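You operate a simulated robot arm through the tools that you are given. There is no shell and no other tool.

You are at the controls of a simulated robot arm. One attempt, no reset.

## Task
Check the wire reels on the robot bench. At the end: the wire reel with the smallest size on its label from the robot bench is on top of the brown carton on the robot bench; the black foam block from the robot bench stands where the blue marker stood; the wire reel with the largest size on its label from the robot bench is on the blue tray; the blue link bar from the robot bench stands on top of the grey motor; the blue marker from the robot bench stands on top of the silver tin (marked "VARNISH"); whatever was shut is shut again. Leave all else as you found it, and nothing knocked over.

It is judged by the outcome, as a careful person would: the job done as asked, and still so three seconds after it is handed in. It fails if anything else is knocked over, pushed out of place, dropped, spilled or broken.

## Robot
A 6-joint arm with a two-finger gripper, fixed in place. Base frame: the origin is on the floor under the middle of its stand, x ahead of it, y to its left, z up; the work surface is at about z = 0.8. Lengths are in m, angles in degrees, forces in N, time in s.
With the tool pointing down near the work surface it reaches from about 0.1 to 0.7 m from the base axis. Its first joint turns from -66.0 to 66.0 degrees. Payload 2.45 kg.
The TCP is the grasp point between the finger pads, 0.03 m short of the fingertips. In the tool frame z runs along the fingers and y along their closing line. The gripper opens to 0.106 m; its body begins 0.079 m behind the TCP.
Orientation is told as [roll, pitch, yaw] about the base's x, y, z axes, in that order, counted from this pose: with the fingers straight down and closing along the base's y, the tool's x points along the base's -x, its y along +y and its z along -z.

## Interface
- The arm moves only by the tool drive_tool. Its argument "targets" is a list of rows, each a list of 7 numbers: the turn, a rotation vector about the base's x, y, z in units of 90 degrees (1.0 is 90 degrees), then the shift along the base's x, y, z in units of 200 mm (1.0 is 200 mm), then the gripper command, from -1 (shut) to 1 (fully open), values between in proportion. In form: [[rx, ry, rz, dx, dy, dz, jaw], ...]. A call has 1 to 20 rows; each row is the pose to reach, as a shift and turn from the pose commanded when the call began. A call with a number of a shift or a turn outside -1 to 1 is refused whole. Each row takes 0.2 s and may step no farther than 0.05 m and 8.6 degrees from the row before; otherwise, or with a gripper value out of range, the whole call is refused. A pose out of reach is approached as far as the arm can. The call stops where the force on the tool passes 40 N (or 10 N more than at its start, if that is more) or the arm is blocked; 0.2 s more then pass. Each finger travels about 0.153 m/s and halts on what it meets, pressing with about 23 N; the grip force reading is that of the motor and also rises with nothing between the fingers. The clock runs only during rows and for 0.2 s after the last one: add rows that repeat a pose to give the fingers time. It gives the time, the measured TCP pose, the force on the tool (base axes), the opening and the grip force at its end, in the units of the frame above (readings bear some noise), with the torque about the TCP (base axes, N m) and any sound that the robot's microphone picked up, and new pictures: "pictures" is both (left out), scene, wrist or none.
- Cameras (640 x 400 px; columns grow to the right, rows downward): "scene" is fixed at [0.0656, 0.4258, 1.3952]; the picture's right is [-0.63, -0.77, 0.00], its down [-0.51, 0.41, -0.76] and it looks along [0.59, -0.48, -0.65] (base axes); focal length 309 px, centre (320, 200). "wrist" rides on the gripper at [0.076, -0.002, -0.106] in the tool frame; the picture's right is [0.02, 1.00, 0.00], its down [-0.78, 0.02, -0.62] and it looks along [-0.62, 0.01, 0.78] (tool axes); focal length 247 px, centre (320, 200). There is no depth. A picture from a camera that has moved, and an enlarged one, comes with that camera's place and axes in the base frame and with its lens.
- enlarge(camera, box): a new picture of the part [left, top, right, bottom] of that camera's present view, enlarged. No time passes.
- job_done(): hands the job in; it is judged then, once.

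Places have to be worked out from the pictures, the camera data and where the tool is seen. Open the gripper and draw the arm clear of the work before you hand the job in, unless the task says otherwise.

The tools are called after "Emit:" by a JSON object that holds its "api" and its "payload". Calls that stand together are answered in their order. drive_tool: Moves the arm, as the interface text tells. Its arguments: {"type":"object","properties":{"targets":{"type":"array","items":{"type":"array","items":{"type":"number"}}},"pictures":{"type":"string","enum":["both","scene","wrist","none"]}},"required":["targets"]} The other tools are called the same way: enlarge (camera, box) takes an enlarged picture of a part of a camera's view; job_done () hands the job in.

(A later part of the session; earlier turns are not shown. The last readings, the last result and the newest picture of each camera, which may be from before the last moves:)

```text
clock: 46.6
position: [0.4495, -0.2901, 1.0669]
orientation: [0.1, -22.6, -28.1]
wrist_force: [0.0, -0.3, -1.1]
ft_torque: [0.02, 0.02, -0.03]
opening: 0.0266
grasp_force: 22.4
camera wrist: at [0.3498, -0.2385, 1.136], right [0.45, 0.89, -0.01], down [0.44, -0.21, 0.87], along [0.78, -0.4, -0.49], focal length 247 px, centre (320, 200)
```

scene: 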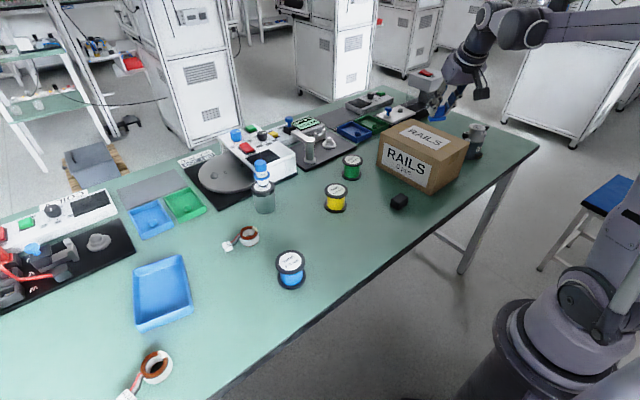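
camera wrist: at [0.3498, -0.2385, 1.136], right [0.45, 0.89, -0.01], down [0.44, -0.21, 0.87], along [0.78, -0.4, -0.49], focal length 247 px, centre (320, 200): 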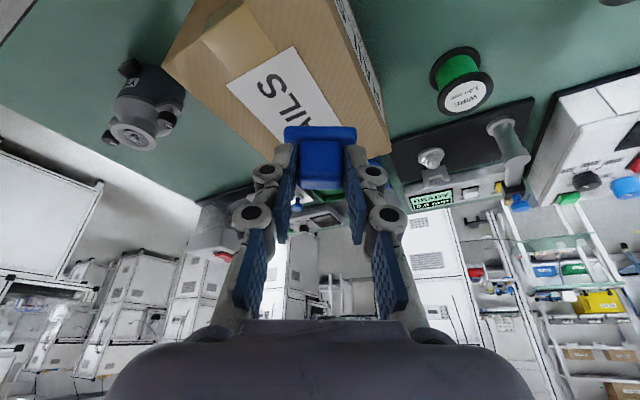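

All is fine. I'll continue rotating and line up radially with the motor.

Emit:
{"api": "drive_tool", "payload": {"targets": [[0, 0, -0.06, -0.09, -0.17, 0.0, -0.8], [0, 0, -0.12, -0.18, -0.34, 0.0, -0.8], [0, 0, -0.18, -0.27, -0.51, 0.0, -0.8], [0, 0, -0.24, -0.35, -0.68, 0.0, -0.8], [0, 0, -0.262, -0.39, -0.82, 0.0, -0.8], [0, 0, -0.262, -0.39, -0.82, 0.0, -0.8]], "pictures": "both"}}

Emit:
{"api": "enlarge", "payload": {"camera": "wrist", "box": [220, 60, 420, 240]}}

```text
clock: 48.0
position: [0.3711, -0.4528, 1.066]
orientation: [0.0, -22.5, -51.7]
wrist_force: [-0.3, 0.2, -0.5]
ft_torque: [0.0, -0.02, -0.01]
opening: 0.0271
grasp_force: 23.6
camera wrist: at [0.3009, -0.3674, 1.1351], right [0.77, 0.64, -0.01], down [0.31, -0.37, 0.87], along [0.55, -0.68, -0.49], focal length 247 px, centre (320, 200)
```

scene: 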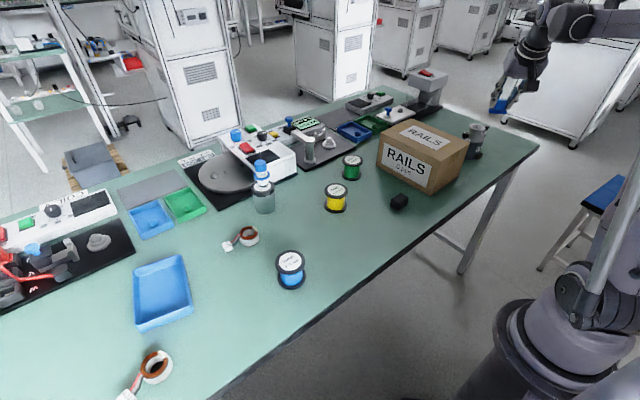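
wrist: 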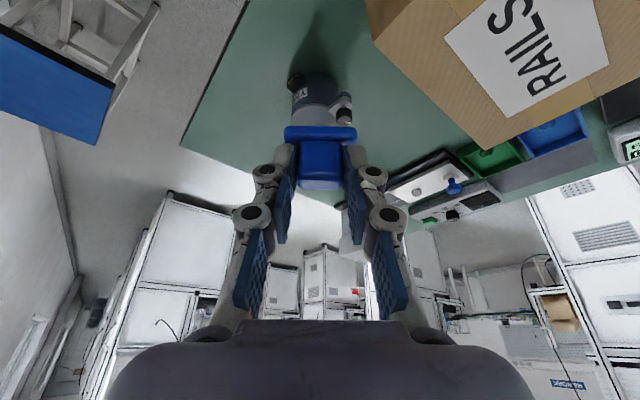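

```text
2.22 times, centred on (320, 150) of wrist
camera zoom: at [0.3009, -0.3674, 1.1351], right [0.77, 0.64, -0.01], down [0.31, -0.37, 0.87], along [0.55, -0.68, -0.49], focal length 549 px, centre (320, 311)
```

zoom: 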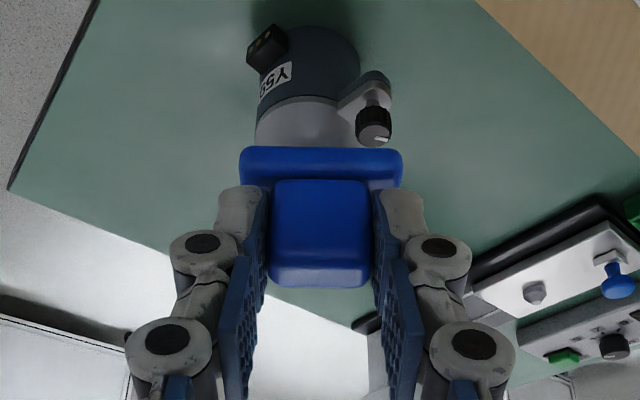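

The motor is nearly in line ahead. I'll move outward and down toward it in stages, keeping the bar well above the motor top.

Emit:
{"api": "drive_tool", "payload": {"targets": [[0, 0, 0, 0.07, -0.11, -0.07, -0.8], [0, 0, 0, 0.14, -0.22, -0.14, -0.8], [0, 0, 0, 0.21, -0.33, -0.21, -0.8], [0, 0, 0, 0.28, -0.44, -0.28, -0.8], [0, 0, 0, 0.28, -0.44, -0.28, -0.8]], "pictures": "both"}}

Emit:
{"api": "enlarge", "payload": {"camera": "wrist", "box": [220, 60, 420, 240]}}

Emit:
{"api": "enlarge", "payload": {"camera": "scene", "box": [440, 80, 520, 170]}}

```text
clock: 49.2
position: [0.4273, -0.5399, 1.0109]
orientation: [-0.1, -22.5, -51.8]
wrist_force: [0.7, -0.3, -1.1]
ft_torque: [0.0, 0.02, 0.01]
opening: 0.0271
grasp_force: 23.3
camera wrist: at [0.3576, -0.4544, 1.0788], right [0.77, 0.64, -0.01], down [0.31, -0.37, 0.87], along [0.55, -0.68, -0.49], focal length 247 px, centre (320, 200)
```

scene: 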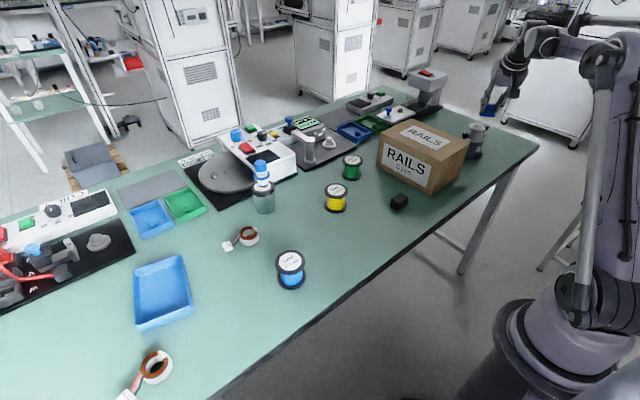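
wrist: 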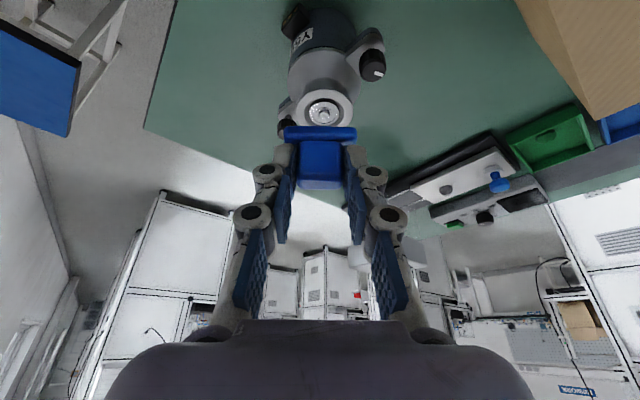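

```text
2.22 times, centred on (320, 150) of wrist
camera zoom: at [0.3576, -0.4544, 1.0788], right [0.77, 0.64, -0.01], down [0.31, -0.37, 0.87], along [0.55, -0.68, -0.49], focal length 549 px, centre (320, 311)
```

zoom: 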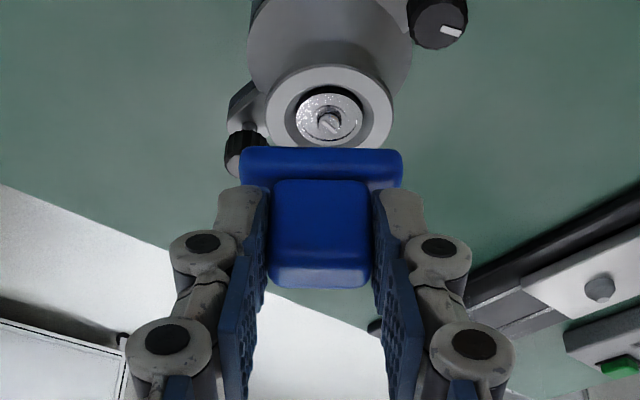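

```text
4.44 times, centred on (480, 125) of scene
camera zoom: at [0.0656, 0.4258, 1.3952], right [-0.63, -0.77, 0.0], down [-0.51, 0.41, -0.76], along [0.59, -0.48, -0.65], focal length 1374 px, centre (-391, 533)
```

zoom: 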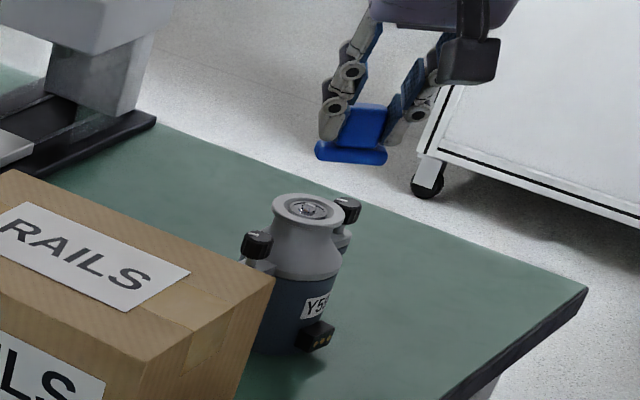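

The motor axis measures about (0.459, -0.5745) with its rim at z≈0.90. I'll move directly over it with the bar's base about 20 mm above.

Emit:
{"api": "drive_tool", "payload": {"targets": [[0, 0, 0, 0.05, -0.05, -0.05, -0.8], [0, 0, 0, 0.1, -0.1, -0.12, -0.8], [0, 0, 0, 0.138, -0.144, -0.2, -0.8], [0, 0, 0, 0.138, -0.144, -0.2, -0.8]], "pictures": "both"}}

Emit:
{"api": "enlarge", "payload": {"camera": "wrist", "box": [220, 60, 420, 240]}}

Emit:
{"api": "enlarge", "payload": {"camera": "scene", "box": [440, 100, 510, 170]}}

```text
clock: 50.2
position: [0.4565, -0.5677, 0.9689]
orientation: [0.0, -22.5, -51.7]
wrist_force: [0.7, -0.1, -0.5]
ft_torque: [-0.01, -0.03, 0.03]
opening: 0.0271
grasp_force: 22.7
camera wrist: at [0.3863, -0.482, 1.0382], right [0.77, 0.64, -0.01], down [0.31, -0.37, 0.87], along [0.55, -0.68, -0.49], focal length 247 px, centre (320, 200)
```

scene: 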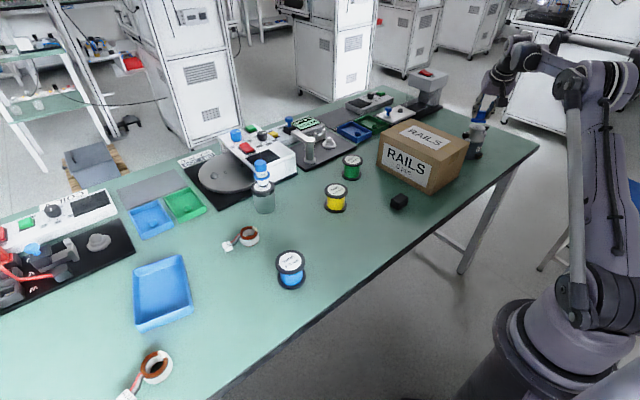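
wrist: 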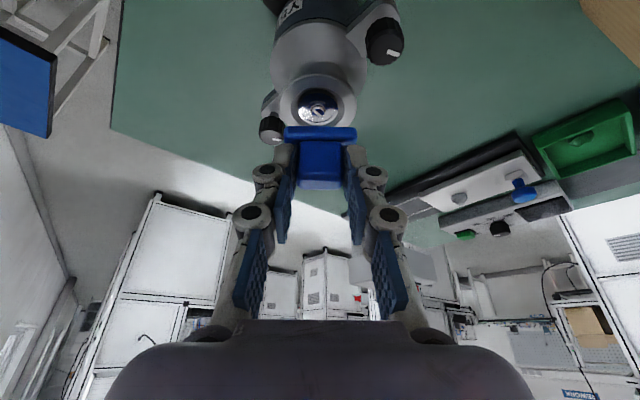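

```text
2.22 times, centred on (320, 150) of wrist
camera zoom: at [0.3863, -0.482, 1.0382], right [0.77, 0.64, -0.01], down [0.31, -0.37, 0.87], along [0.55, -0.68, -0.49], focal length 549 px, centre (320, 311)
```

zoom: 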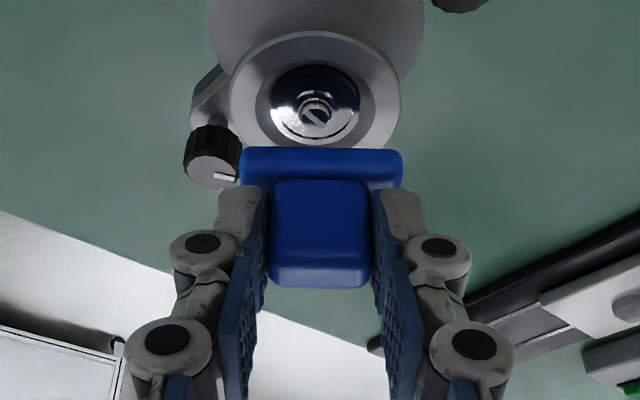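

```text
5.71 times, centred on (475, 135) of scene
camera zoom: at [0.0656, 0.4258, 1.3952], right [-0.63, -0.77, 0.0], down [-0.51, 0.41, -0.76], along [0.59, -0.48, -0.65], focal length 1767 px, centre (-566, 571)
```

zoom: 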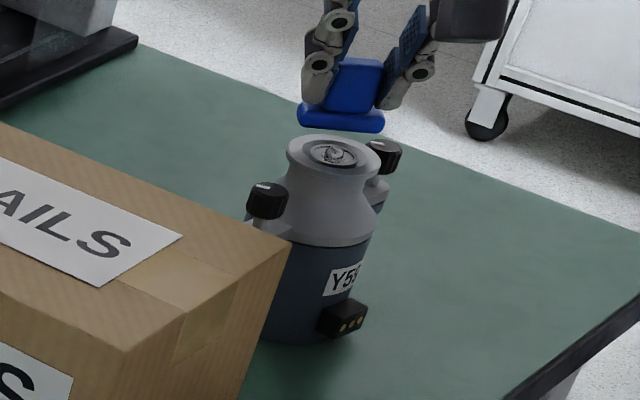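

The motor axis re-measures at (0.459, -0.575), so the bar lines up within 2 mm. I'll make that lateral correction and descend gradually.

Emit:
{"api": "drive_tool", "payload": {"targets": [[0, 0, 0, -0.008, -0.006, -0.03, -0.8], [0, 0, 0, -0.008, -0.006, -0.05, -0.8], [0, 0, 0, -0.008, -0.006, -0.065, -0.8], [0, 0, 0, -0.008, -0.006, -0.065, -0.8]], "pictures": "both"}}

Emit:
{"api": "enlarge", "payload": {"camera": "wrist", "box": [220, 60, 420, 240]}}

Emit:
{"api": "enlarge", "payload": {"camera": "scene", "box": [450, 105, 500, 155]}}

```text
clock: 51.2
position: [0.4545, -0.5707, 0.958]
orientation: [-0.1, -22.6, -51.6]
wrist_force: [0.1, 0.4, 18.5]
ft_torque: [-0.01, -0.04, -0.01]
opening: 0.0271
grasp_force: 23.1
camera wrist: at [0.3846, -0.4831, 1.0261], right [0.77, 0.64, -0.01], down [0.31, -0.37, 0.88], along [0.55, -0.68, -0.48], focal length 247 px, centre (320, 200)
```

scene: 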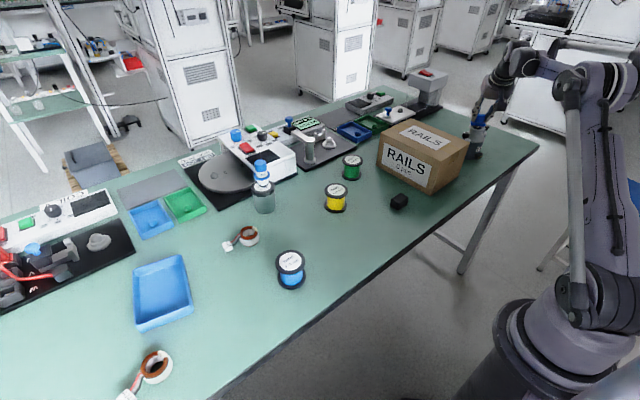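
wrist: 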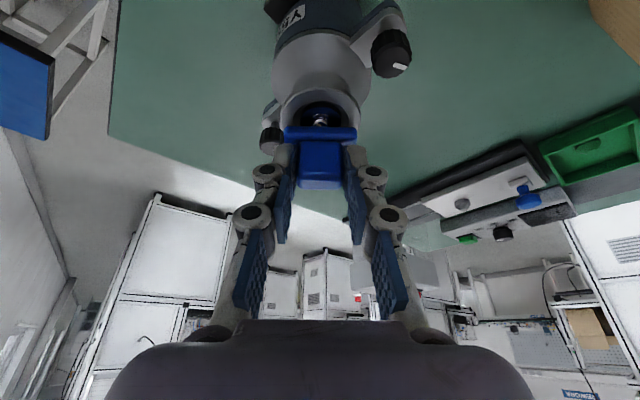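

```text
2.22 times, centred on (320, 150) of wrist
camera zoom: at [0.3846, -0.4831, 1.0261], right [0.77, 0.64, -0.01], down [0.31, -0.37, 0.88], along [0.55, -0.68, -0.48], focal length 549 px, centre (320, 311)
```

zoom: 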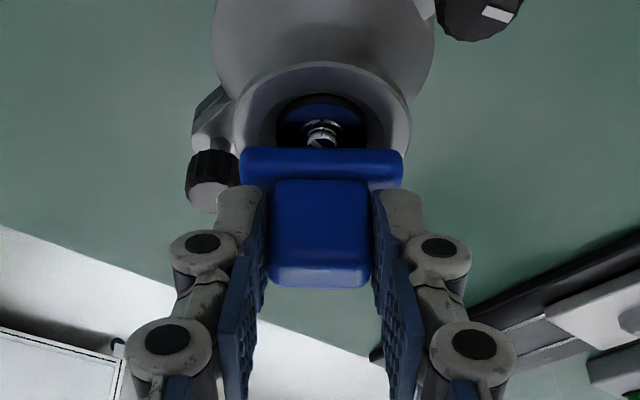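

```text
8.00 times, centred on (475, 130) of scene
camera zoom: at [0.0653, 0.4262, 1.3951], right [-0.63, -0.77, 0.0], down [-0.5, 0.41, -0.76], along [0.59, -0.48, -0.65], focal length 2473 px, centre (-920, 760)
```

zoom: 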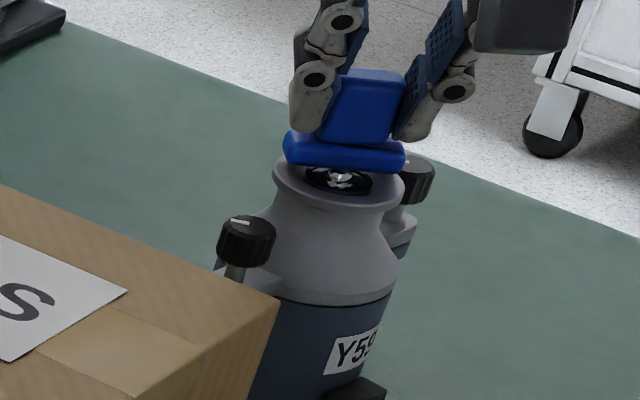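

Contact came at z≈0.957, about 1 cm higher than expected, and the scene view suggests the bar sits beyond the nub. I'll zoom in before doing anything.

Emit:
{"api": "enlarge", "payload": {"camera": "scene", "box": [464, 112, 494, 142]}}

Emit:
{"api": "enlarge", "payload": {"camera": "wrist", "box": [280, 80, 360, 150]}}

```text
13.33 times, centred on (479, 127) of scene
camera zoom: at [0.0653, 0.4262, 1.3951], right [-0.63, -0.77, 0.0], down [-0.5, 0.41, -0.76], along [0.59, -0.48, -0.65], focal length 4122 px, centre (-1800, 1173)
```

zoom: 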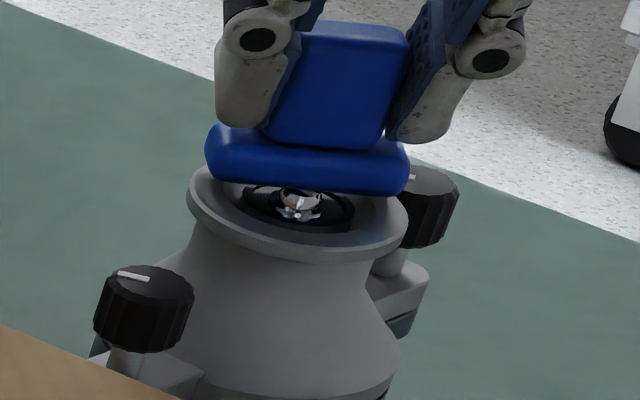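

```text
5.71 times, centred on (320, 115) of wrist
camera zoom: at [0.3846, -0.4831, 1.0261], right [0.77, 0.64, -0.01], down [0.31, -0.37, 0.88], along [0.55, -0.68, -0.48], focal length 1411 px, centre (320, 686)
```

zoom: 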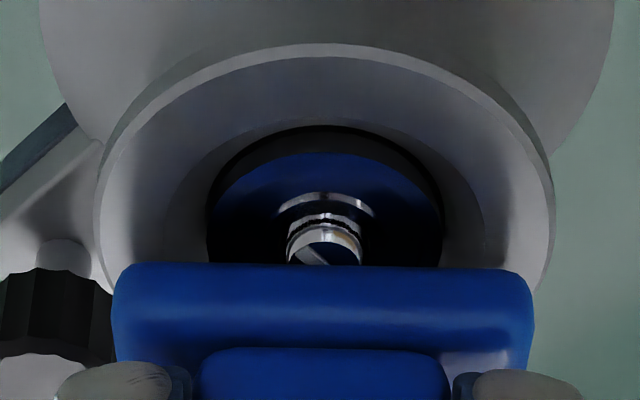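

The torque reading and views indicate the bar's near edge is resting on the protruding shaft nub, which is not stable. A flat rest on the rim just beyond the nub is sturdier, so I'll lift slightly, shift about 7 mm outward and look again.

Emit:
{"api": "drive_tool", "payload": {"targets": [[0, 0, 0, 0.0, 0.0, 0.02, -0.8], [0, 0, 0, 0.0, 0.0, 0.04, -0.8], [0, 0, 0, 0.01, -0.013, 0.04, -0.8], [0, 0, 0, 0.021, -0.027, 0.04, -0.8], [0, 0, 0, 0.021, -0.027, 0.04, -0.8]], "pictures": "both"}}

Emit:
{"api": "enlarge", "payload": {"camera": "scene", "box": [464, 112, 494, 142]}}

Emit:
{"api": "enlarge", "payload": {"camera": "wrist", "box": [280, 80, 360, 150]}}

```text
clock: 52.4
position: [0.4588, -0.5744, 0.9657]
orientation: [0.0, -22.5, -51.7]
wrist_force: [0.0, -0.5, -0.6]
ft_torque: [-0.01, 0.01, -0.01]
opening: 0.027
grasp_force: 23.0
camera wrist: at [0.3885, -0.489, 1.034], right [0.77, 0.64, -0.01], down [0.31, -0.37, 0.87], along [0.55, -0.68, -0.49], focal length 247 px, centre (320, 200)
```

scene: 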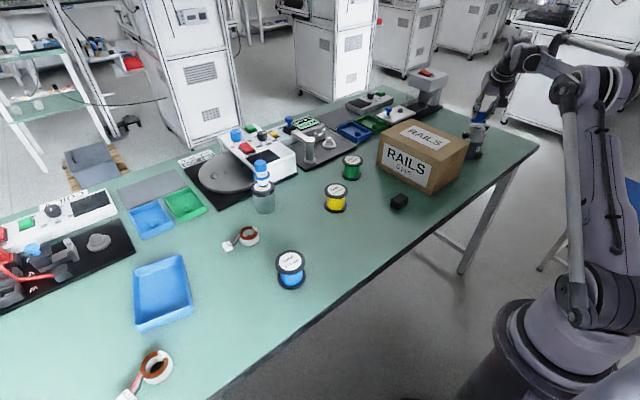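
wrist: 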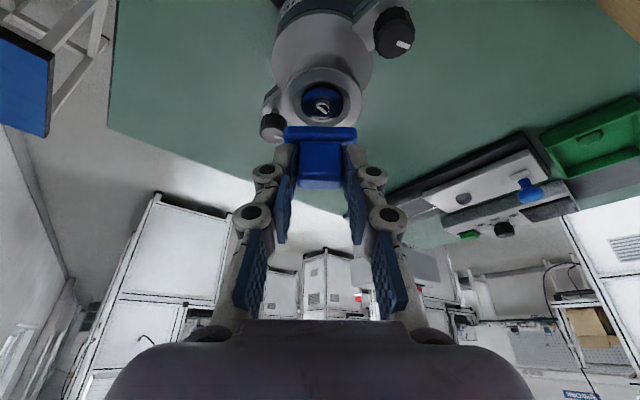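

```text
13.33 times, centred on (479, 127) of scene
camera zoom: at [0.0656, 0.4258, 1.3952], right [-0.63, -0.77, 0.0], down [-0.51, 0.41, -0.76], along [0.59, -0.48, -0.65], focal length 4122 px, centre (-1800, 1173)
```

zoom: 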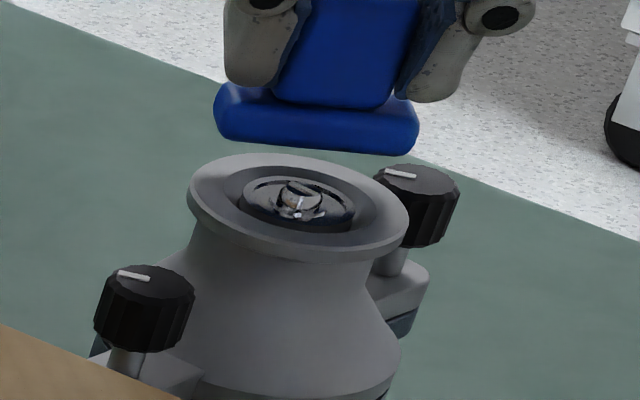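

```text
5.71 times, centred on (320, 115) of wrist
camera zoom: at [0.3885, -0.489, 1.034], right [0.77, 0.64, -0.01], down [0.31, -0.37, 0.87], along [0.55, -0.68, -0.49], focal length 1411 px, centre (320, 686)
```

zoom: 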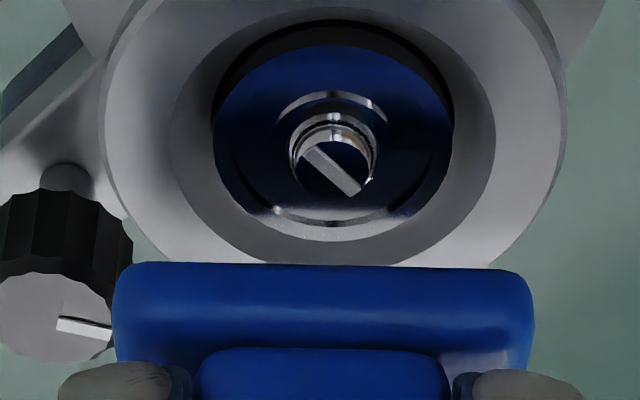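

The nub now clears the bar's near edge by a few millimetres, and the bar's base will land on the far half of the rim. I'll lower in small steps until contact.

Emit:
{"api": "drive_tool", "payload": {"targets": [[0, 0, 0, 0.002, 0.001, -0.015, -0.8], [0, 0, 0, 0.002, 0.001, -0.03, -0.8], [0, 0, 0, 0.002, 0.001, -0.04, -0.8]], "pictures": "none"}}

```text
clock: 53.2
position: [0.4592, -0.5754, 0.958]
orientation: [-0.1, -22.6, -51.7]
wrist_force: [-0.3, 0.4, 0.9]
ft_torque: [-0.02, 0.01, 0.0]
opening: 0.027
grasp_force: 23.0
```

There's no contact here, although the same height touched earlier, which confirms that was the nub. I'll continue down toward the rim.

Emit:
{"api": "drive_tool", "payload": {"targets": [[0, 0, 0, 0, 0, -0.005, -0.8], [0, 0, 0, 0, 0, -0.01, -0.8], [0, 0, 0, 0, 0, -0.015, -0.8]], "pictures": "scene"}}

Emit:
{"api": "enlarge", "payload": {"camera": "scene", "box": [464, 112, 494, 142]}}

```text
clock: 54.0
position: [0.4597, -0.5757, 0.9563]
orientation: [0.0, -22.6, -51.6]
wrist_force: [-3.2, 1.5, 19.5]
ft_torque: [0.09, 0.1, 0.05]
opening: 0.0271
grasp_force: 22.9
```

scene: 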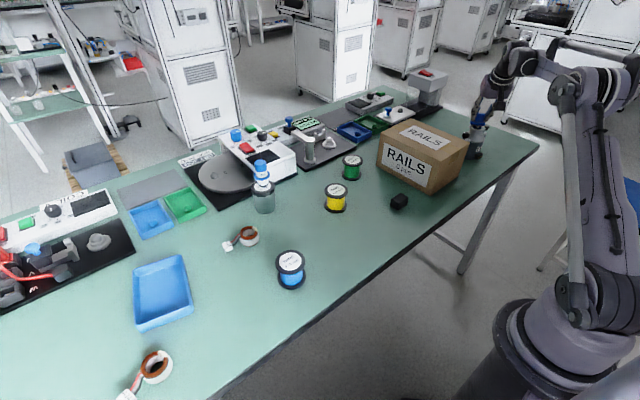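

```text
13.33 times, centred on (479, 127) of scene
camera zoom: at [0.0652, 0.4262, 1.3951], right [-0.63, -0.77, 0.0], down [-0.5, 0.41, -0.76], along [0.59, -0.48, -0.65], focal length 4122 px, centre (-1800, 1173)
```

zoom: 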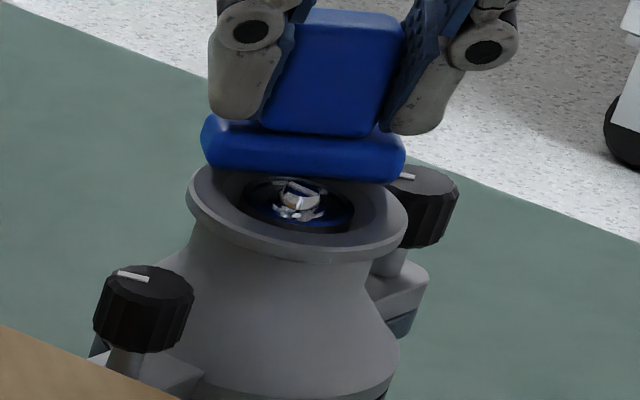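

Contact again at about 19.5 N, only 2 mm lower. I'll check closely what's touching before releasing.

Emit:
{"api": "enlarge", "payload": {"camera": "wrist", "box": [270, 70, 370, 160]}}

Emit:
{"api": "enlarge", "payload": {"camera": "scene", "box": [470, 116, 488, 134]}}

```text
4.44 times, centred on (320, 115) of wrist
camera zoom: at [0.3892, -0.4889, 1.0249], right [0.77, 0.64, -0.01], down [0.31, -0.37, 0.88], along [0.55, -0.68, -0.48], focal length 1098 px, centre (320, 578)
```

zoom: 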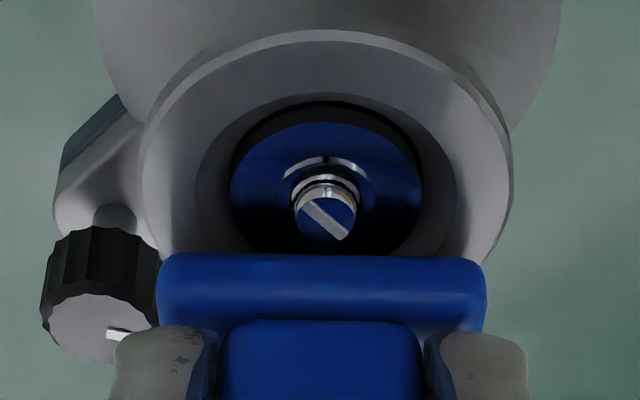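

```text
16.00 times, centred on (479, 125) of scene
camera zoom: at [0.0652, 0.4262, 1.3951], right [-0.63, -0.77, 0.0], down [-0.5, 0.41, -0.76], along [0.59, -0.48, -0.65], focal length 4947 px, centre (-2224, 1400)
```

zoom: 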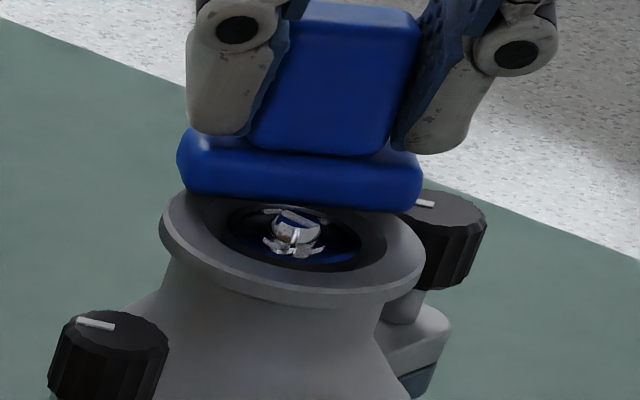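

The nub is clear of the bar by about 2 mm, and the base is resting on the rim. I'll relieve the preload slightly, open the fingers gradually and back off along the tool axis.

Emit:
{"api": "drive_tool", "payload": {"targets": [[0, 0, 0, 0, 0, 0.004, -0.8], [0, 0, 0, 0, 0, 0.004, -0.5], [0, 0, 0, 0, 0, 0.004, -0.35], [0, 0, 0, 0, 0, 0.004, -0.2], [0, 0, 0, 0, 0, 0.004, 0.0], [0, 0, 0, 0, 0, 0.004, 0.0]], "pictures": "both"}}

Emit:
{"api": "enlarge", "payload": {"camera": "scene", "box": [464, 112, 494, 142]}}

Emit:
{"api": "enlarge", "payload": {"camera": "wrist", "box": [270, 70, 370, 200]}}

```text
clock: 55.4
position: [0.4592, -0.5745, 0.9551]
orientation: [0.0, -22.7, -51.6]
wrist_force: [0.2, -1.0, 0.4]
ft_torque: [0.03, 0.0, -0.01]
opening: 0.0529
grasp_force: 0.1
camera wrist: at [0.3896, -0.489, 1.0249], right [0.77, 0.64, -0.01], down [0.31, -0.37, 0.87], along [0.55, -0.68, -0.49], focal length 247 px, centre (320, 200)
```

scene: 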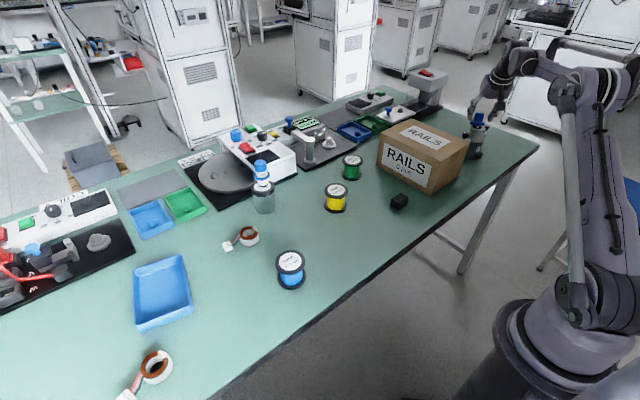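
wrist: 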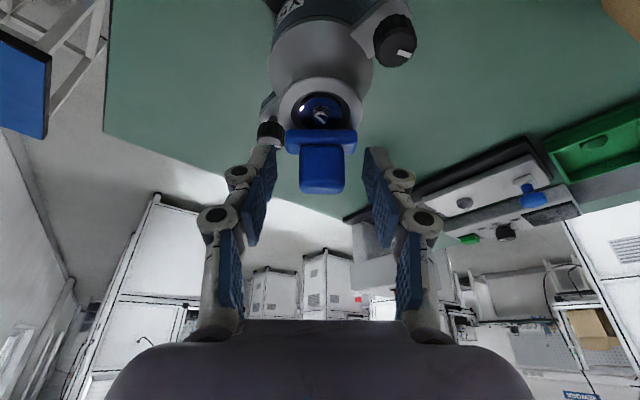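

```text
13.33 times, centred on (479, 127) of scene
camera zoom: at [0.0656, 0.4258, 1.3952], right [-0.63, -0.77, 0.0], down [-0.51, 0.41, -0.76], along [0.59, -0.48, -0.65], focal length 4122 px, centre (-1800, 1173)
```

zoom: 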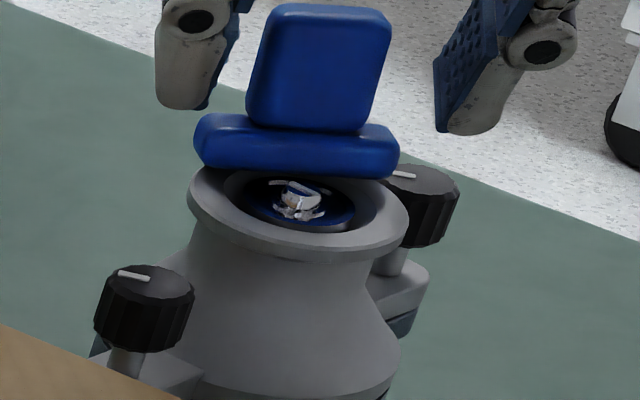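

```text
3.08 times, centred on (320, 135) of wrist
camera zoom: at [0.3896, -0.489, 1.0249], right [0.77, 0.64, -0.01], down [0.31, -0.37, 0.87], along [0.55, -0.68, -0.49], focal length 760 px, centre (320, 400)
```

zoom: 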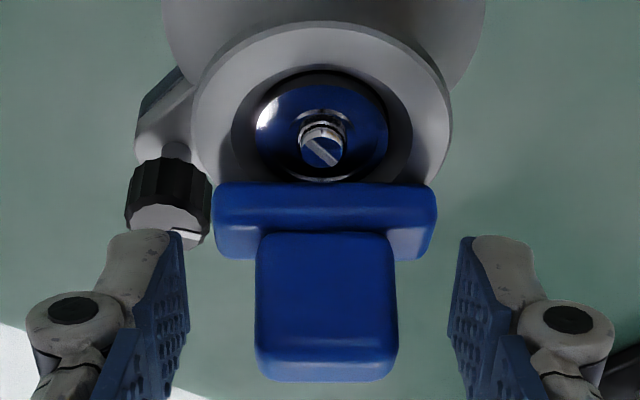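

The bar is released and standing, but I want to check whether it's tilted. I'll zoom in closely before moving.

Emit:
{"api": "enlarge", "payload": {"camera": "scene", "box": [468, 108, 492, 130]}}

Emit:
{"api": "enlarge", "payload": {"camera": "wrist", "box": [275, 80, 365, 200]}}

```text
16.00 times, centred on (480, 119) of scene
camera zoom: at [0.0656, 0.4258, 1.3952], right [-0.63, -0.77, 0.0], down [-0.51, 0.41, -0.76], along [0.59, -0.48, -0.65], focal length 4947 px, centre (-2240, 1496)
```

zoom: 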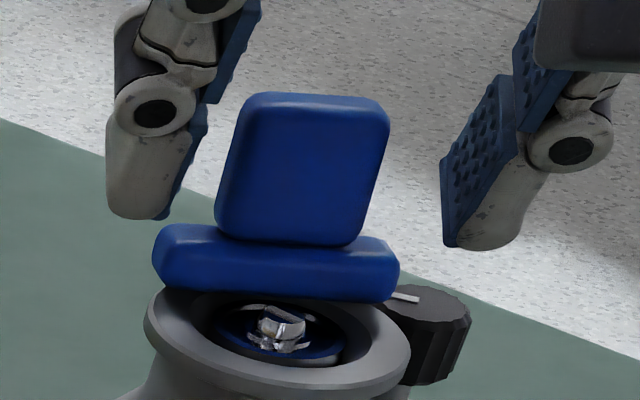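

```text
3.33 times, centred on (320, 140) of wrist
camera zoom: at [0.3896, -0.489, 1.0249], right [0.77, 0.64, -0.01], down [0.31, -0.37, 0.87], along [0.55, -0.68, -0.49], focal length 823 px, centre (320, 400)
```

zoom: 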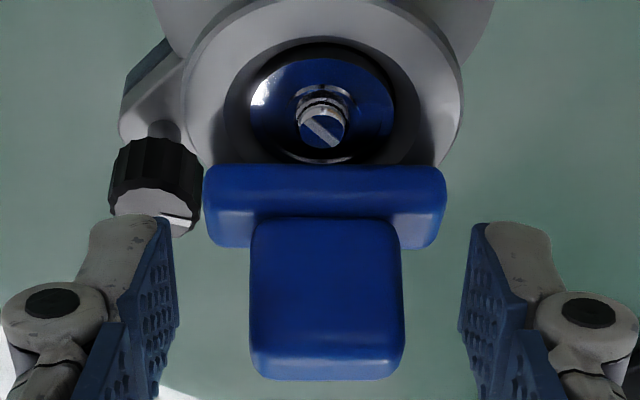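

The bar stands upright and flat on the rim, but it sits about 18 mm off-axis toward the far side. I'll regrip it, lift 4 mm, bring it about 5 mm inward and set it down with less preload.

Emit:
{"api": "drive_tool", "payload": {"targets": [[0, 0, 0, 0, 0, 0, -0.2], [0, 0, 0, 0, 0, 0, -0.4], [0, 0, 0, 0, 0, 0, -0.6], [0, 0, 0, 0, 0, 0, -0.8], [0, 0, 0, 0, 0, 0, -0.8], [0, 0, 0, 0, 0, 0.01, -0.8], [0, 0, 0, 0, 0, 0.02, -0.8], [0, 0, 0, -0.008, 0.01, 0.02, -0.8], [0, 0, 0, -0.016, 0.02, 0.02, -0.8], [0, 0, 0, -0.016, 0.02, 0.02, -0.8]], "pictures": "both"}}

Emit:
{"api": "enlarge", "payload": {"camera": "scene", "box": [464, 112, 494, 142]}}

Emit:
{"api": "enlarge", "payload": {"camera": "wrist", "box": [275, 80, 365, 200]}}

```text
clock: 57.6
position: [0.4564, -0.5715, 0.9578]
orientation: [0.0, -22.6, -51.7]
wrist_force: [-0.3, 0.6, -0.8]
ft_torque: [-0.04, -0.02, -0.02]
opening: 0.0272
grasp_force: 23.2
camera wrist: at [0.386, -0.485, 1.0283], right [0.77, 0.64, -0.01], down [0.31, -0.37, 0.87], along [0.55, -0.68, -0.49], focal length 247 px, centre (320, 200)
```

scene: 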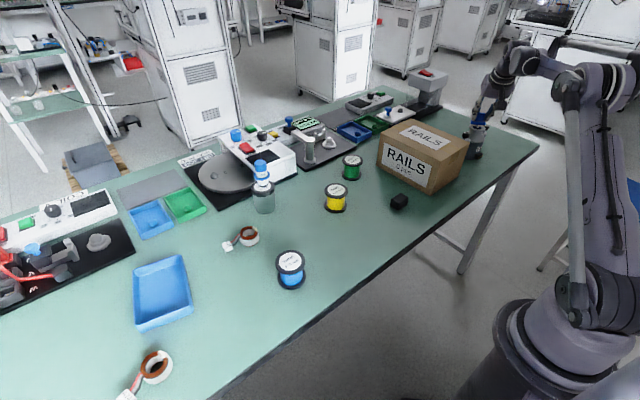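
wrist: 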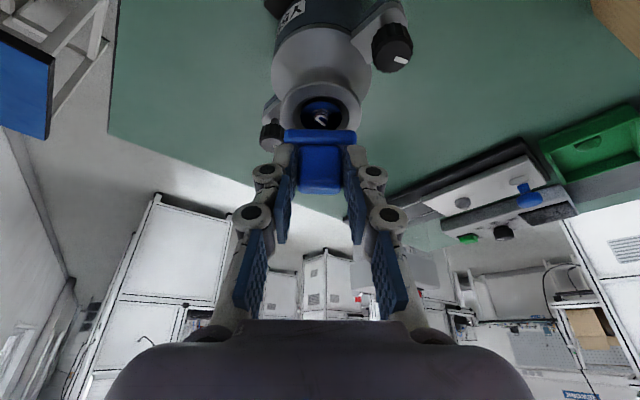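

```text
13.33 times, centred on (479, 127) of scene
camera zoom: at [0.0656, 0.4258, 1.3952], right [-0.63, -0.77, 0.0], down [-0.51, 0.41, -0.76], along [0.59, -0.48, -0.65], focal length 4122 px, centre (-1800, 1173)
```

zoom: 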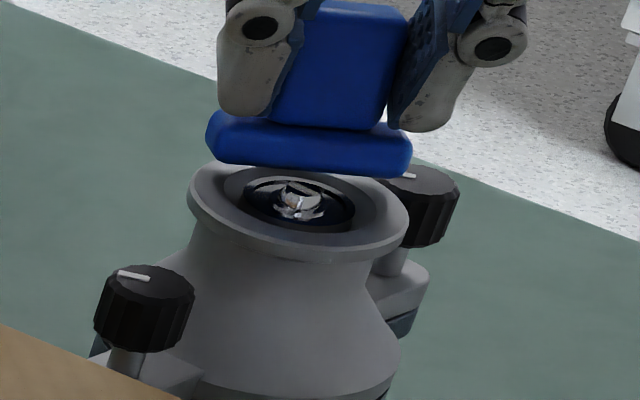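

```text
3.33 times, centred on (320, 140) of wrist
camera zoom: at [0.386, -0.485, 1.0283], right [0.77, 0.64, -0.01], down [0.31, -0.37, 0.87], along [0.55, -0.68, -0.49], focal length 823 px, centre (320, 400)
```

zoom: 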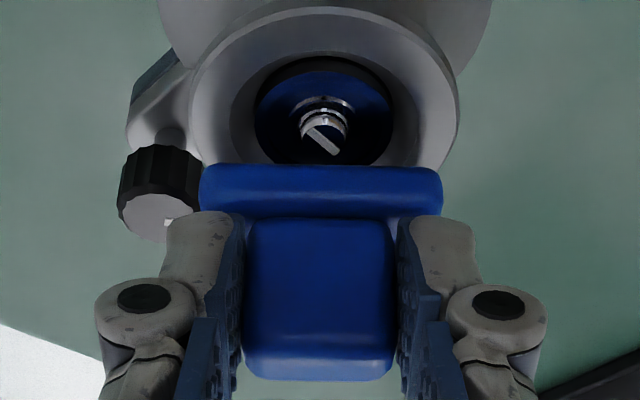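

The wrist and scene views put the bar's near face about 7 mm past the nub axis, so there is room for another 2.5 mm inward. I'll shift that and lower gently.

Emit:
{"api": "drive_tool", "payload": {"targets": [[0, 0, 0, -0.008, 0.01, 0, -0.8], [0, 0, 0, -0.008, 0.01, -0.005, -0.8], [0, 0, 0, -0.008, 0.01, -0.011, -0.8]], "pictures": "none"}}

```text
clock: 58.4
position: [0.455, -0.5704, 0.9572]
orientation: [0.0, -22.5, -51.8]
wrist_force: [-0.2, -0.6, 0.2]
ft_torque: [-0.01, -0.01, -0.01]
opening: 0.0268
grasp_force: 23.9
```

Emit:
{"api": "drive_tool", "payload": {"targets": [[0, 0, 0, 0, 0, -0.003, -0.8], [0, 0, 0, 0, 0, -0.006, -0.8]], "pictures": "none"}}

```text
clock: 59.0
position: [0.4542, -0.5693, 0.9574]
orientation: [-0.1, -22.7, -51.7]
wrist_force: [-0.9, 3.3, 16.1]
ft_torque: [-0.04, -0.09, 0.01]
opening: 0.0272
grasp_force: 23.2
```

Contact of 16 N again, with the torque pointing to the far part of the rim. I'll look before releasing.

Emit:
{"api": "enlarge", "payload": {"camera": "scene", "box": [464, 108, 494, 138]}}

Emit:
{"api": "enlarge", "payload": {"camera": "wrist", "box": [275, 80, 365, 200]}}

```text
13.33 times, centred on (479, 123) of scene
camera zoom: at [0.0653, 0.4262, 1.3951], right [-0.63, -0.77, 0.0], down [-0.5, 0.41, -0.76], along [0.59, -0.48, -0.65], focal length 4122 px, centre (-1800, 1227)
```

zoom: 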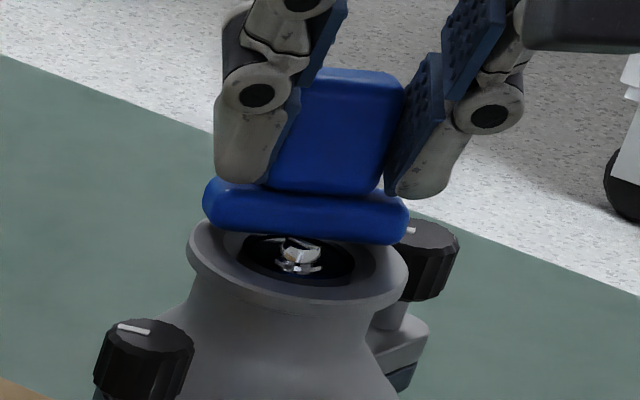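

```text
3.33 times, centred on (320, 140) of wrist
camera zoom: at [0.3847, -0.4831, 1.0256], right [0.77, 0.64, -0.01], down [0.31, -0.37, 0.88], along [0.55, -0.68, -0.48], focal length 823 px, centre (320, 400)
```

zoom: 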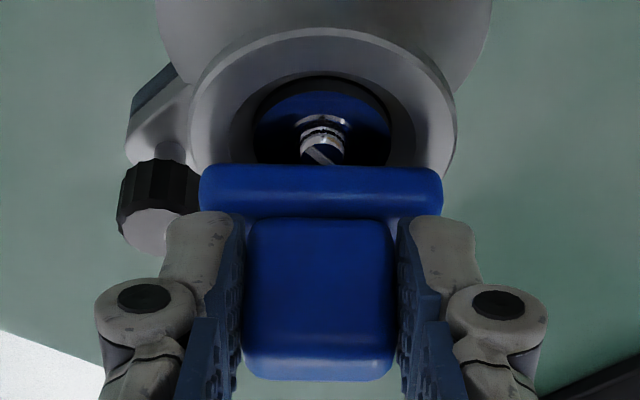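

The nub's far edge is now just touching the bar's near edge, so I came in slightly too far. I'll lift 2 mm, move 2 mm back outward, and lower again in fine steps.

Emit:
{"api": "drive_tool", "payload": {"targets": [[0, 0, 0, 0, 0, 0.01, -0.8], [0, 0, 0, 0.006, -0.008, 0.01, -0.8], [0, 0, 0, 0.006, -0.008, 0.005, -0.8], [0, 0, 0, 0.006, -0.008, 0.0, -0.8], [0, 0, 0, 0.006, -0.008, 0.0, -0.8]], "pictures": "none"}}

```text
clock: 60.2
position: [0.4561, -0.5715, 0.9559]
orientation: [0.1, -22.7, -51.7]
wrist_force: [-0.6, -2.9, 11.3]
ft_torque: [-0.21, -0.08, -0.05]
opening: 0.0269
grasp_force: 23.3
```

Contact at 11 N is now centred under the bar on the rim. I'll ease the preload and release.

Emit:
{"api": "drive_tool", "payload": {"targets": [[0, 0, 0, 0, 0, 0.002, -0.8], [0, 0, 0, 0, 0, 0.002, -0.5], [0, 0, 0, 0, 0, 0.002, -0.35], [0, 0, 0, 0, 0, 0.002, -0.2], [0, 0, 0, 0, 0, 0.002, 0.0], [0, 0, 0, 0, 0, 0.002, 0.0]], "pictures": "both"}}

Emit:
{"api": "enlarge", "payload": {"camera": "scene", "box": [464, 108, 494, 138]}}

Emit:
{"api": "enlarge", "payload": {"camera": "wrist", "box": [275, 80, 365, 200]}}

```text
clock: 61.6
position: [0.4555, -0.5695, 0.9563]
orientation: [0.0, -22.6, -51.7]
wrist_force: [0.4, -0.1, -0.7]
ft_torque: [0.01, -0.03, 0.03]
opening: 0.0531
grasp_force: 0.1
camera wrist: at [0.3859, -0.4846, 1.0251], right [0.77, 0.64, -0.01], down [0.31, -0.37, 0.87], along [0.55, -0.68, -0.49], focal length 247 px, centre (320, 200)
```

scene: 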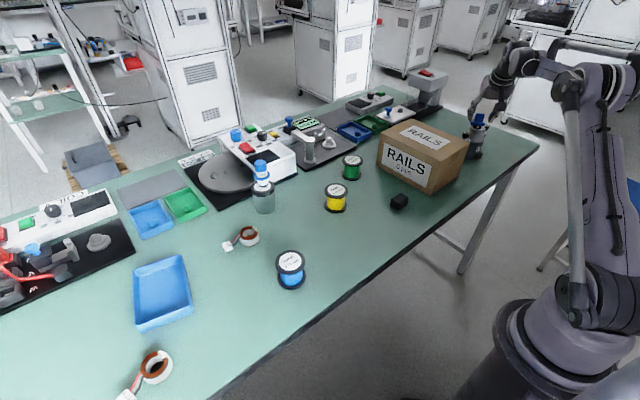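
wrist: 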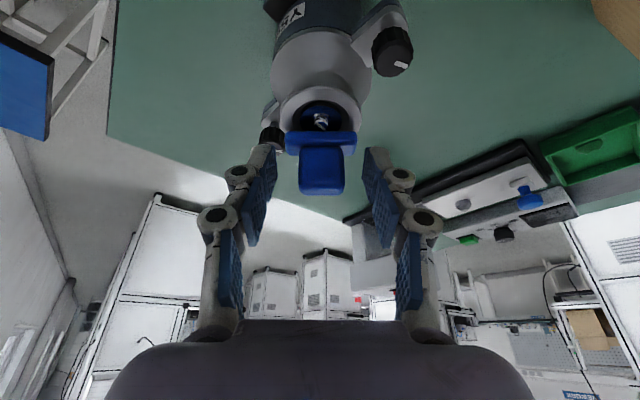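

```text
13.33 times, centred on (479, 123) of scene
camera zoom: at [0.0656, 0.4258, 1.3952], right [-0.63, -0.77, 0.0], down [-0.51, 0.41, -0.76], along [0.59, -0.48, -0.65], focal length 4122 px, centre (-1800, 1227)
```

zoom: 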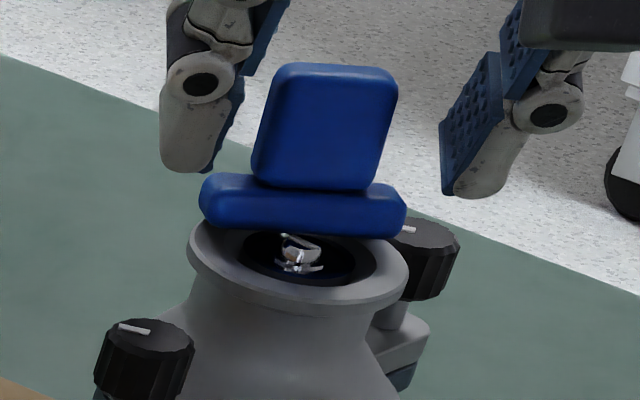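

```text
3.33 times, centred on (320, 140) of wrist
camera zoom: at [0.3859, -0.4846, 1.0251], right [0.77, 0.64, -0.01], down [0.31, -0.37, 0.87], along [0.55, -0.68, -0.49], focal length 823 px, centre (320, 400)
```

zoom: 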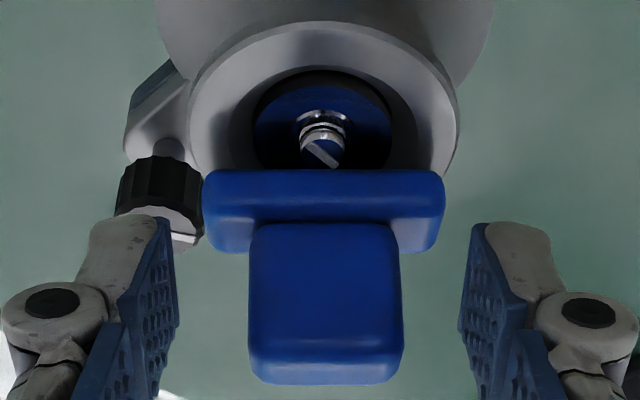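

The link bar stands upright on the motor rim, clear of the nub. I'll retreat backward along the tool axis, then remove the tilt at a safe height.

Emit:
{"api": "drive_tool", "payload": {"targets": [[0, 0, 0, -0.025, 0.032, 0.1, 0.0], [0, 0, 0, -0.05, 0.064, 0.2, 0.0], [0, 0, 0, -0.1, 0.13, 0.4, 0.1], [0, 0, 0, -0.15, 0.19, 0.55, 0.2], [0.065, 0.052, 0, -0.2, 0.25, 0.6, 0.3], [0.13, 0.103, 0, -0.25, 0.3, 0.6, 0.3], [0.196, 0.155, 0, -0.3, 0.35, 0.6, 0.3], [0.196, 0.155, 0, -0.3, 0.35, 0.6, 0.3]], "pictures": "both"}}

Emit:
{"api": "enlarge", "payload": {"camera": "scene", "box": [455, 100, 505, 150]}}

```text
clock: 63.4
position: [0.3952, -0.5014, 1.0754]
orientation: [0.0, 0.0, -51.7]
wrist_force: [0.3, -0.2, -0.4]
ft_torque: [-0.01, -0.04, 0.01]
opening: 0.069
grasp_force: 0.1
camera wrist: at [0.3464, -0.4422, 1.1828], right [0.77, 0.64, 0.0], down [0.5, -0.6, 0.62], along [0.4, -0.48, -0.78], focal length 247 px, centre (320, 200)
```

scene: 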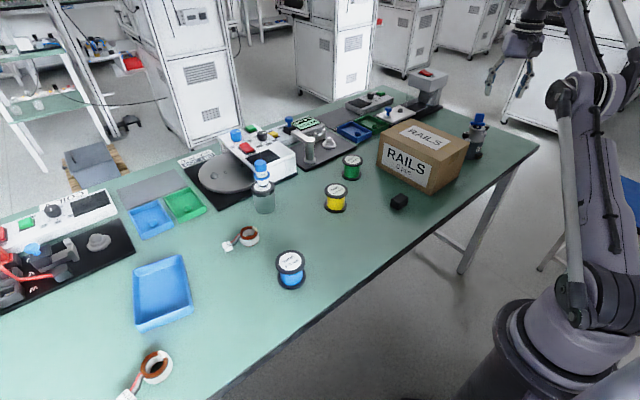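
wrist: 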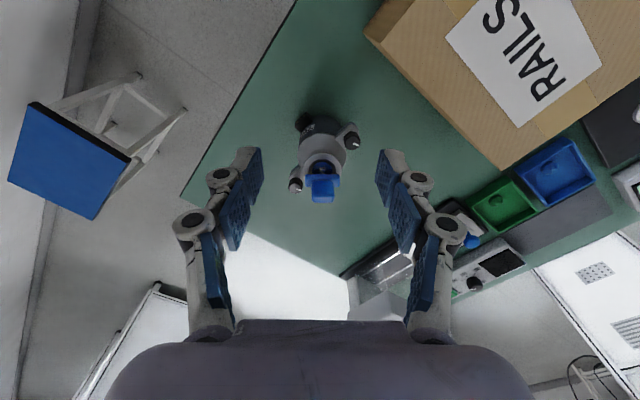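

```text
8.00 times, centred on (480, 125) of scene
camera zoom: at [0.0656, 0.4258, 1.3952], right [-0.63, -0.77, 0.0], down [-0.51, 0.41, -0.76], along [0.59, -0.48, -0.65], focal length 2473 px, centre (-960, 800)
```

zoom: 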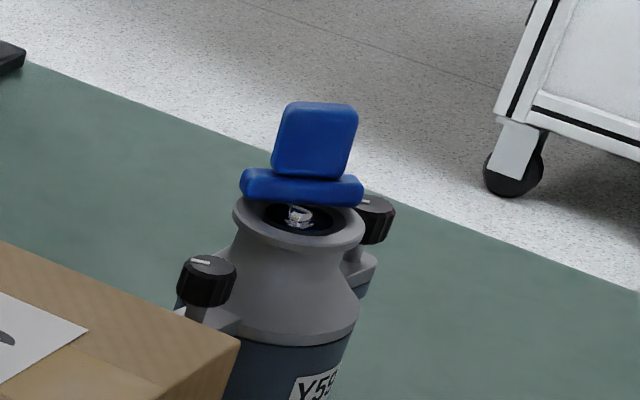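

I'll check the bar on the motor from this upright wrist view.

Emit:
{"api": "enlarge", "payload": {"camera": "wrist", "box": [280, 110, 370, 215]}}

```text
3.81 times, centred on (325, 162) of wrist
camera zoom: at [0.3464, -0.4422, 1.1828], right [0.77, 0.64, 0.0], down [0.5, -0.6, 0.62], along [0.4, -0.48, -0.78], focal length 941 px, centre (301, 343)
```

zoom: 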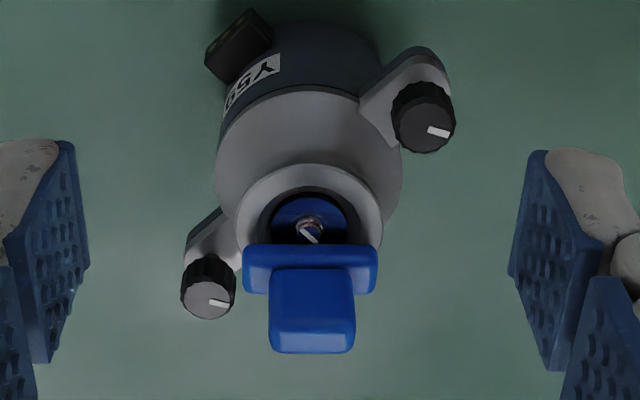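

The bar is firmly on the rim. Next is the yellow 0.50 mm reel at about (0.553, -0.031). I'll travel back over the carton, undoing the yaw on the way.

Emit:
{"api": "drive_tool", "payload": {"targets": [[0, 0, 0.06, 0.04, 0.12, 0.1, 0.3], [0, 0, 0.13, 0.1, 0.3, 0.1, 0.4], [0, 0, 0.2, 0.17, 0.48, 0.1, 0.6], [0, 0, 0.27, 0.24, 0.66, 0.1, 0.8], [0, 0, 0.34, 0.32, 0.83, 0.1, 0.9], [0, 0, 0.41, 0.4, 1.0, 0.1, 0.9]], "pictures": "none"}}

Emit:
{"api": "drive_tool", "payload": {"targets": [[0, 0, 0.06, 0.02, 0.18, 0, 0.9], [0, 0, 0.12, 0.05, 0.36, -0.05, 0.9], [0, 0, 0.164, 0.08, 0.54, -0.1, 0.9], [0, 0, 0.164, 0.11, 0.72, -0.2, 0.9], [0, 0, 0.164, 0.13, 0.9, -0.3, 0.9], [0, 0, 0.164, 0.14, 1.0, -0.35, 0.9]], "pictures": "none"}}

Emit:
{"api": "drive_tool", "payload": {"targets": [[0, 0, 0, 0.05, 0.15, -0.1, 0.9], [0, 0, 0, 0.12, 0.3, -0.2, 0.9], [0, 0, 0, 0.17, 0.35, -0.25, 0.9], [0, 0, 0, 0.17, 0.35, -0.25, 0.9]], "pictures": "both"}}

```text
clock: 64.8
position: [0.4743, -0.3003, 1.096]
orientation: [0.0, -0.1, -14.7]
wrist_force: [0.2, -0.3, 0.9]
ft_torque: [0.04, 0.01, 0.02]
opening: 0.1007
grasp_force: 0.1
```

```text
clock: 66.2
position: [0.5017, -0.1008, 1.0246]
orientation: [0.0, -0.1, 0.0]
wrist_force: [-0.1, 0.0, 0.3]
ft_torque: [0.01, 0.01, 0.0]
opening: 0.1008
grasp_force: 0.1
```

```text
clock: 67.2
position: [0.5368, -0.0303, 0.9764]
orientation: [0.0, -0.1, 0.0]
wrist_force: [0.5, 0.1, 0.0]
ft_torque: [0.0, -0.02, 0.03]
opening: 0.1006
grasp_force: 0.0
camera wrist: at [0.4608, -0.0324, 1.0821], right [-0.02, 1.0, 0.0], down [0.78, 0.02, 0.62], along [0.62, 0.01, -0.78], focal length 247 px, centre (320, 200)
```

scene: 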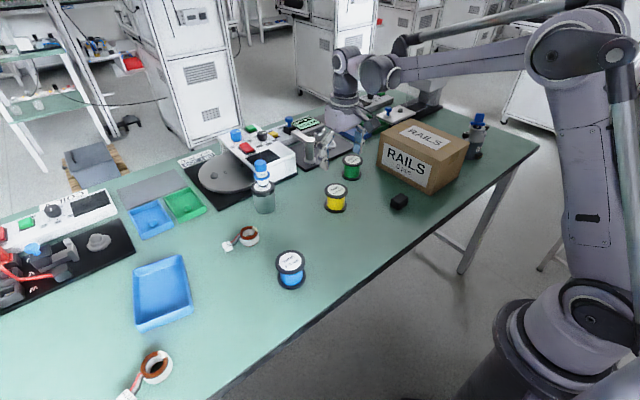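
wrist: 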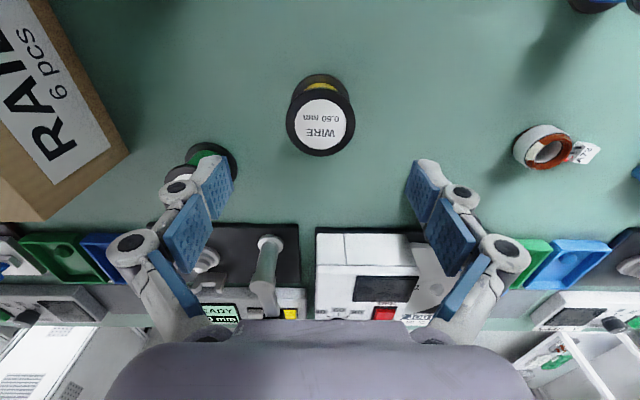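

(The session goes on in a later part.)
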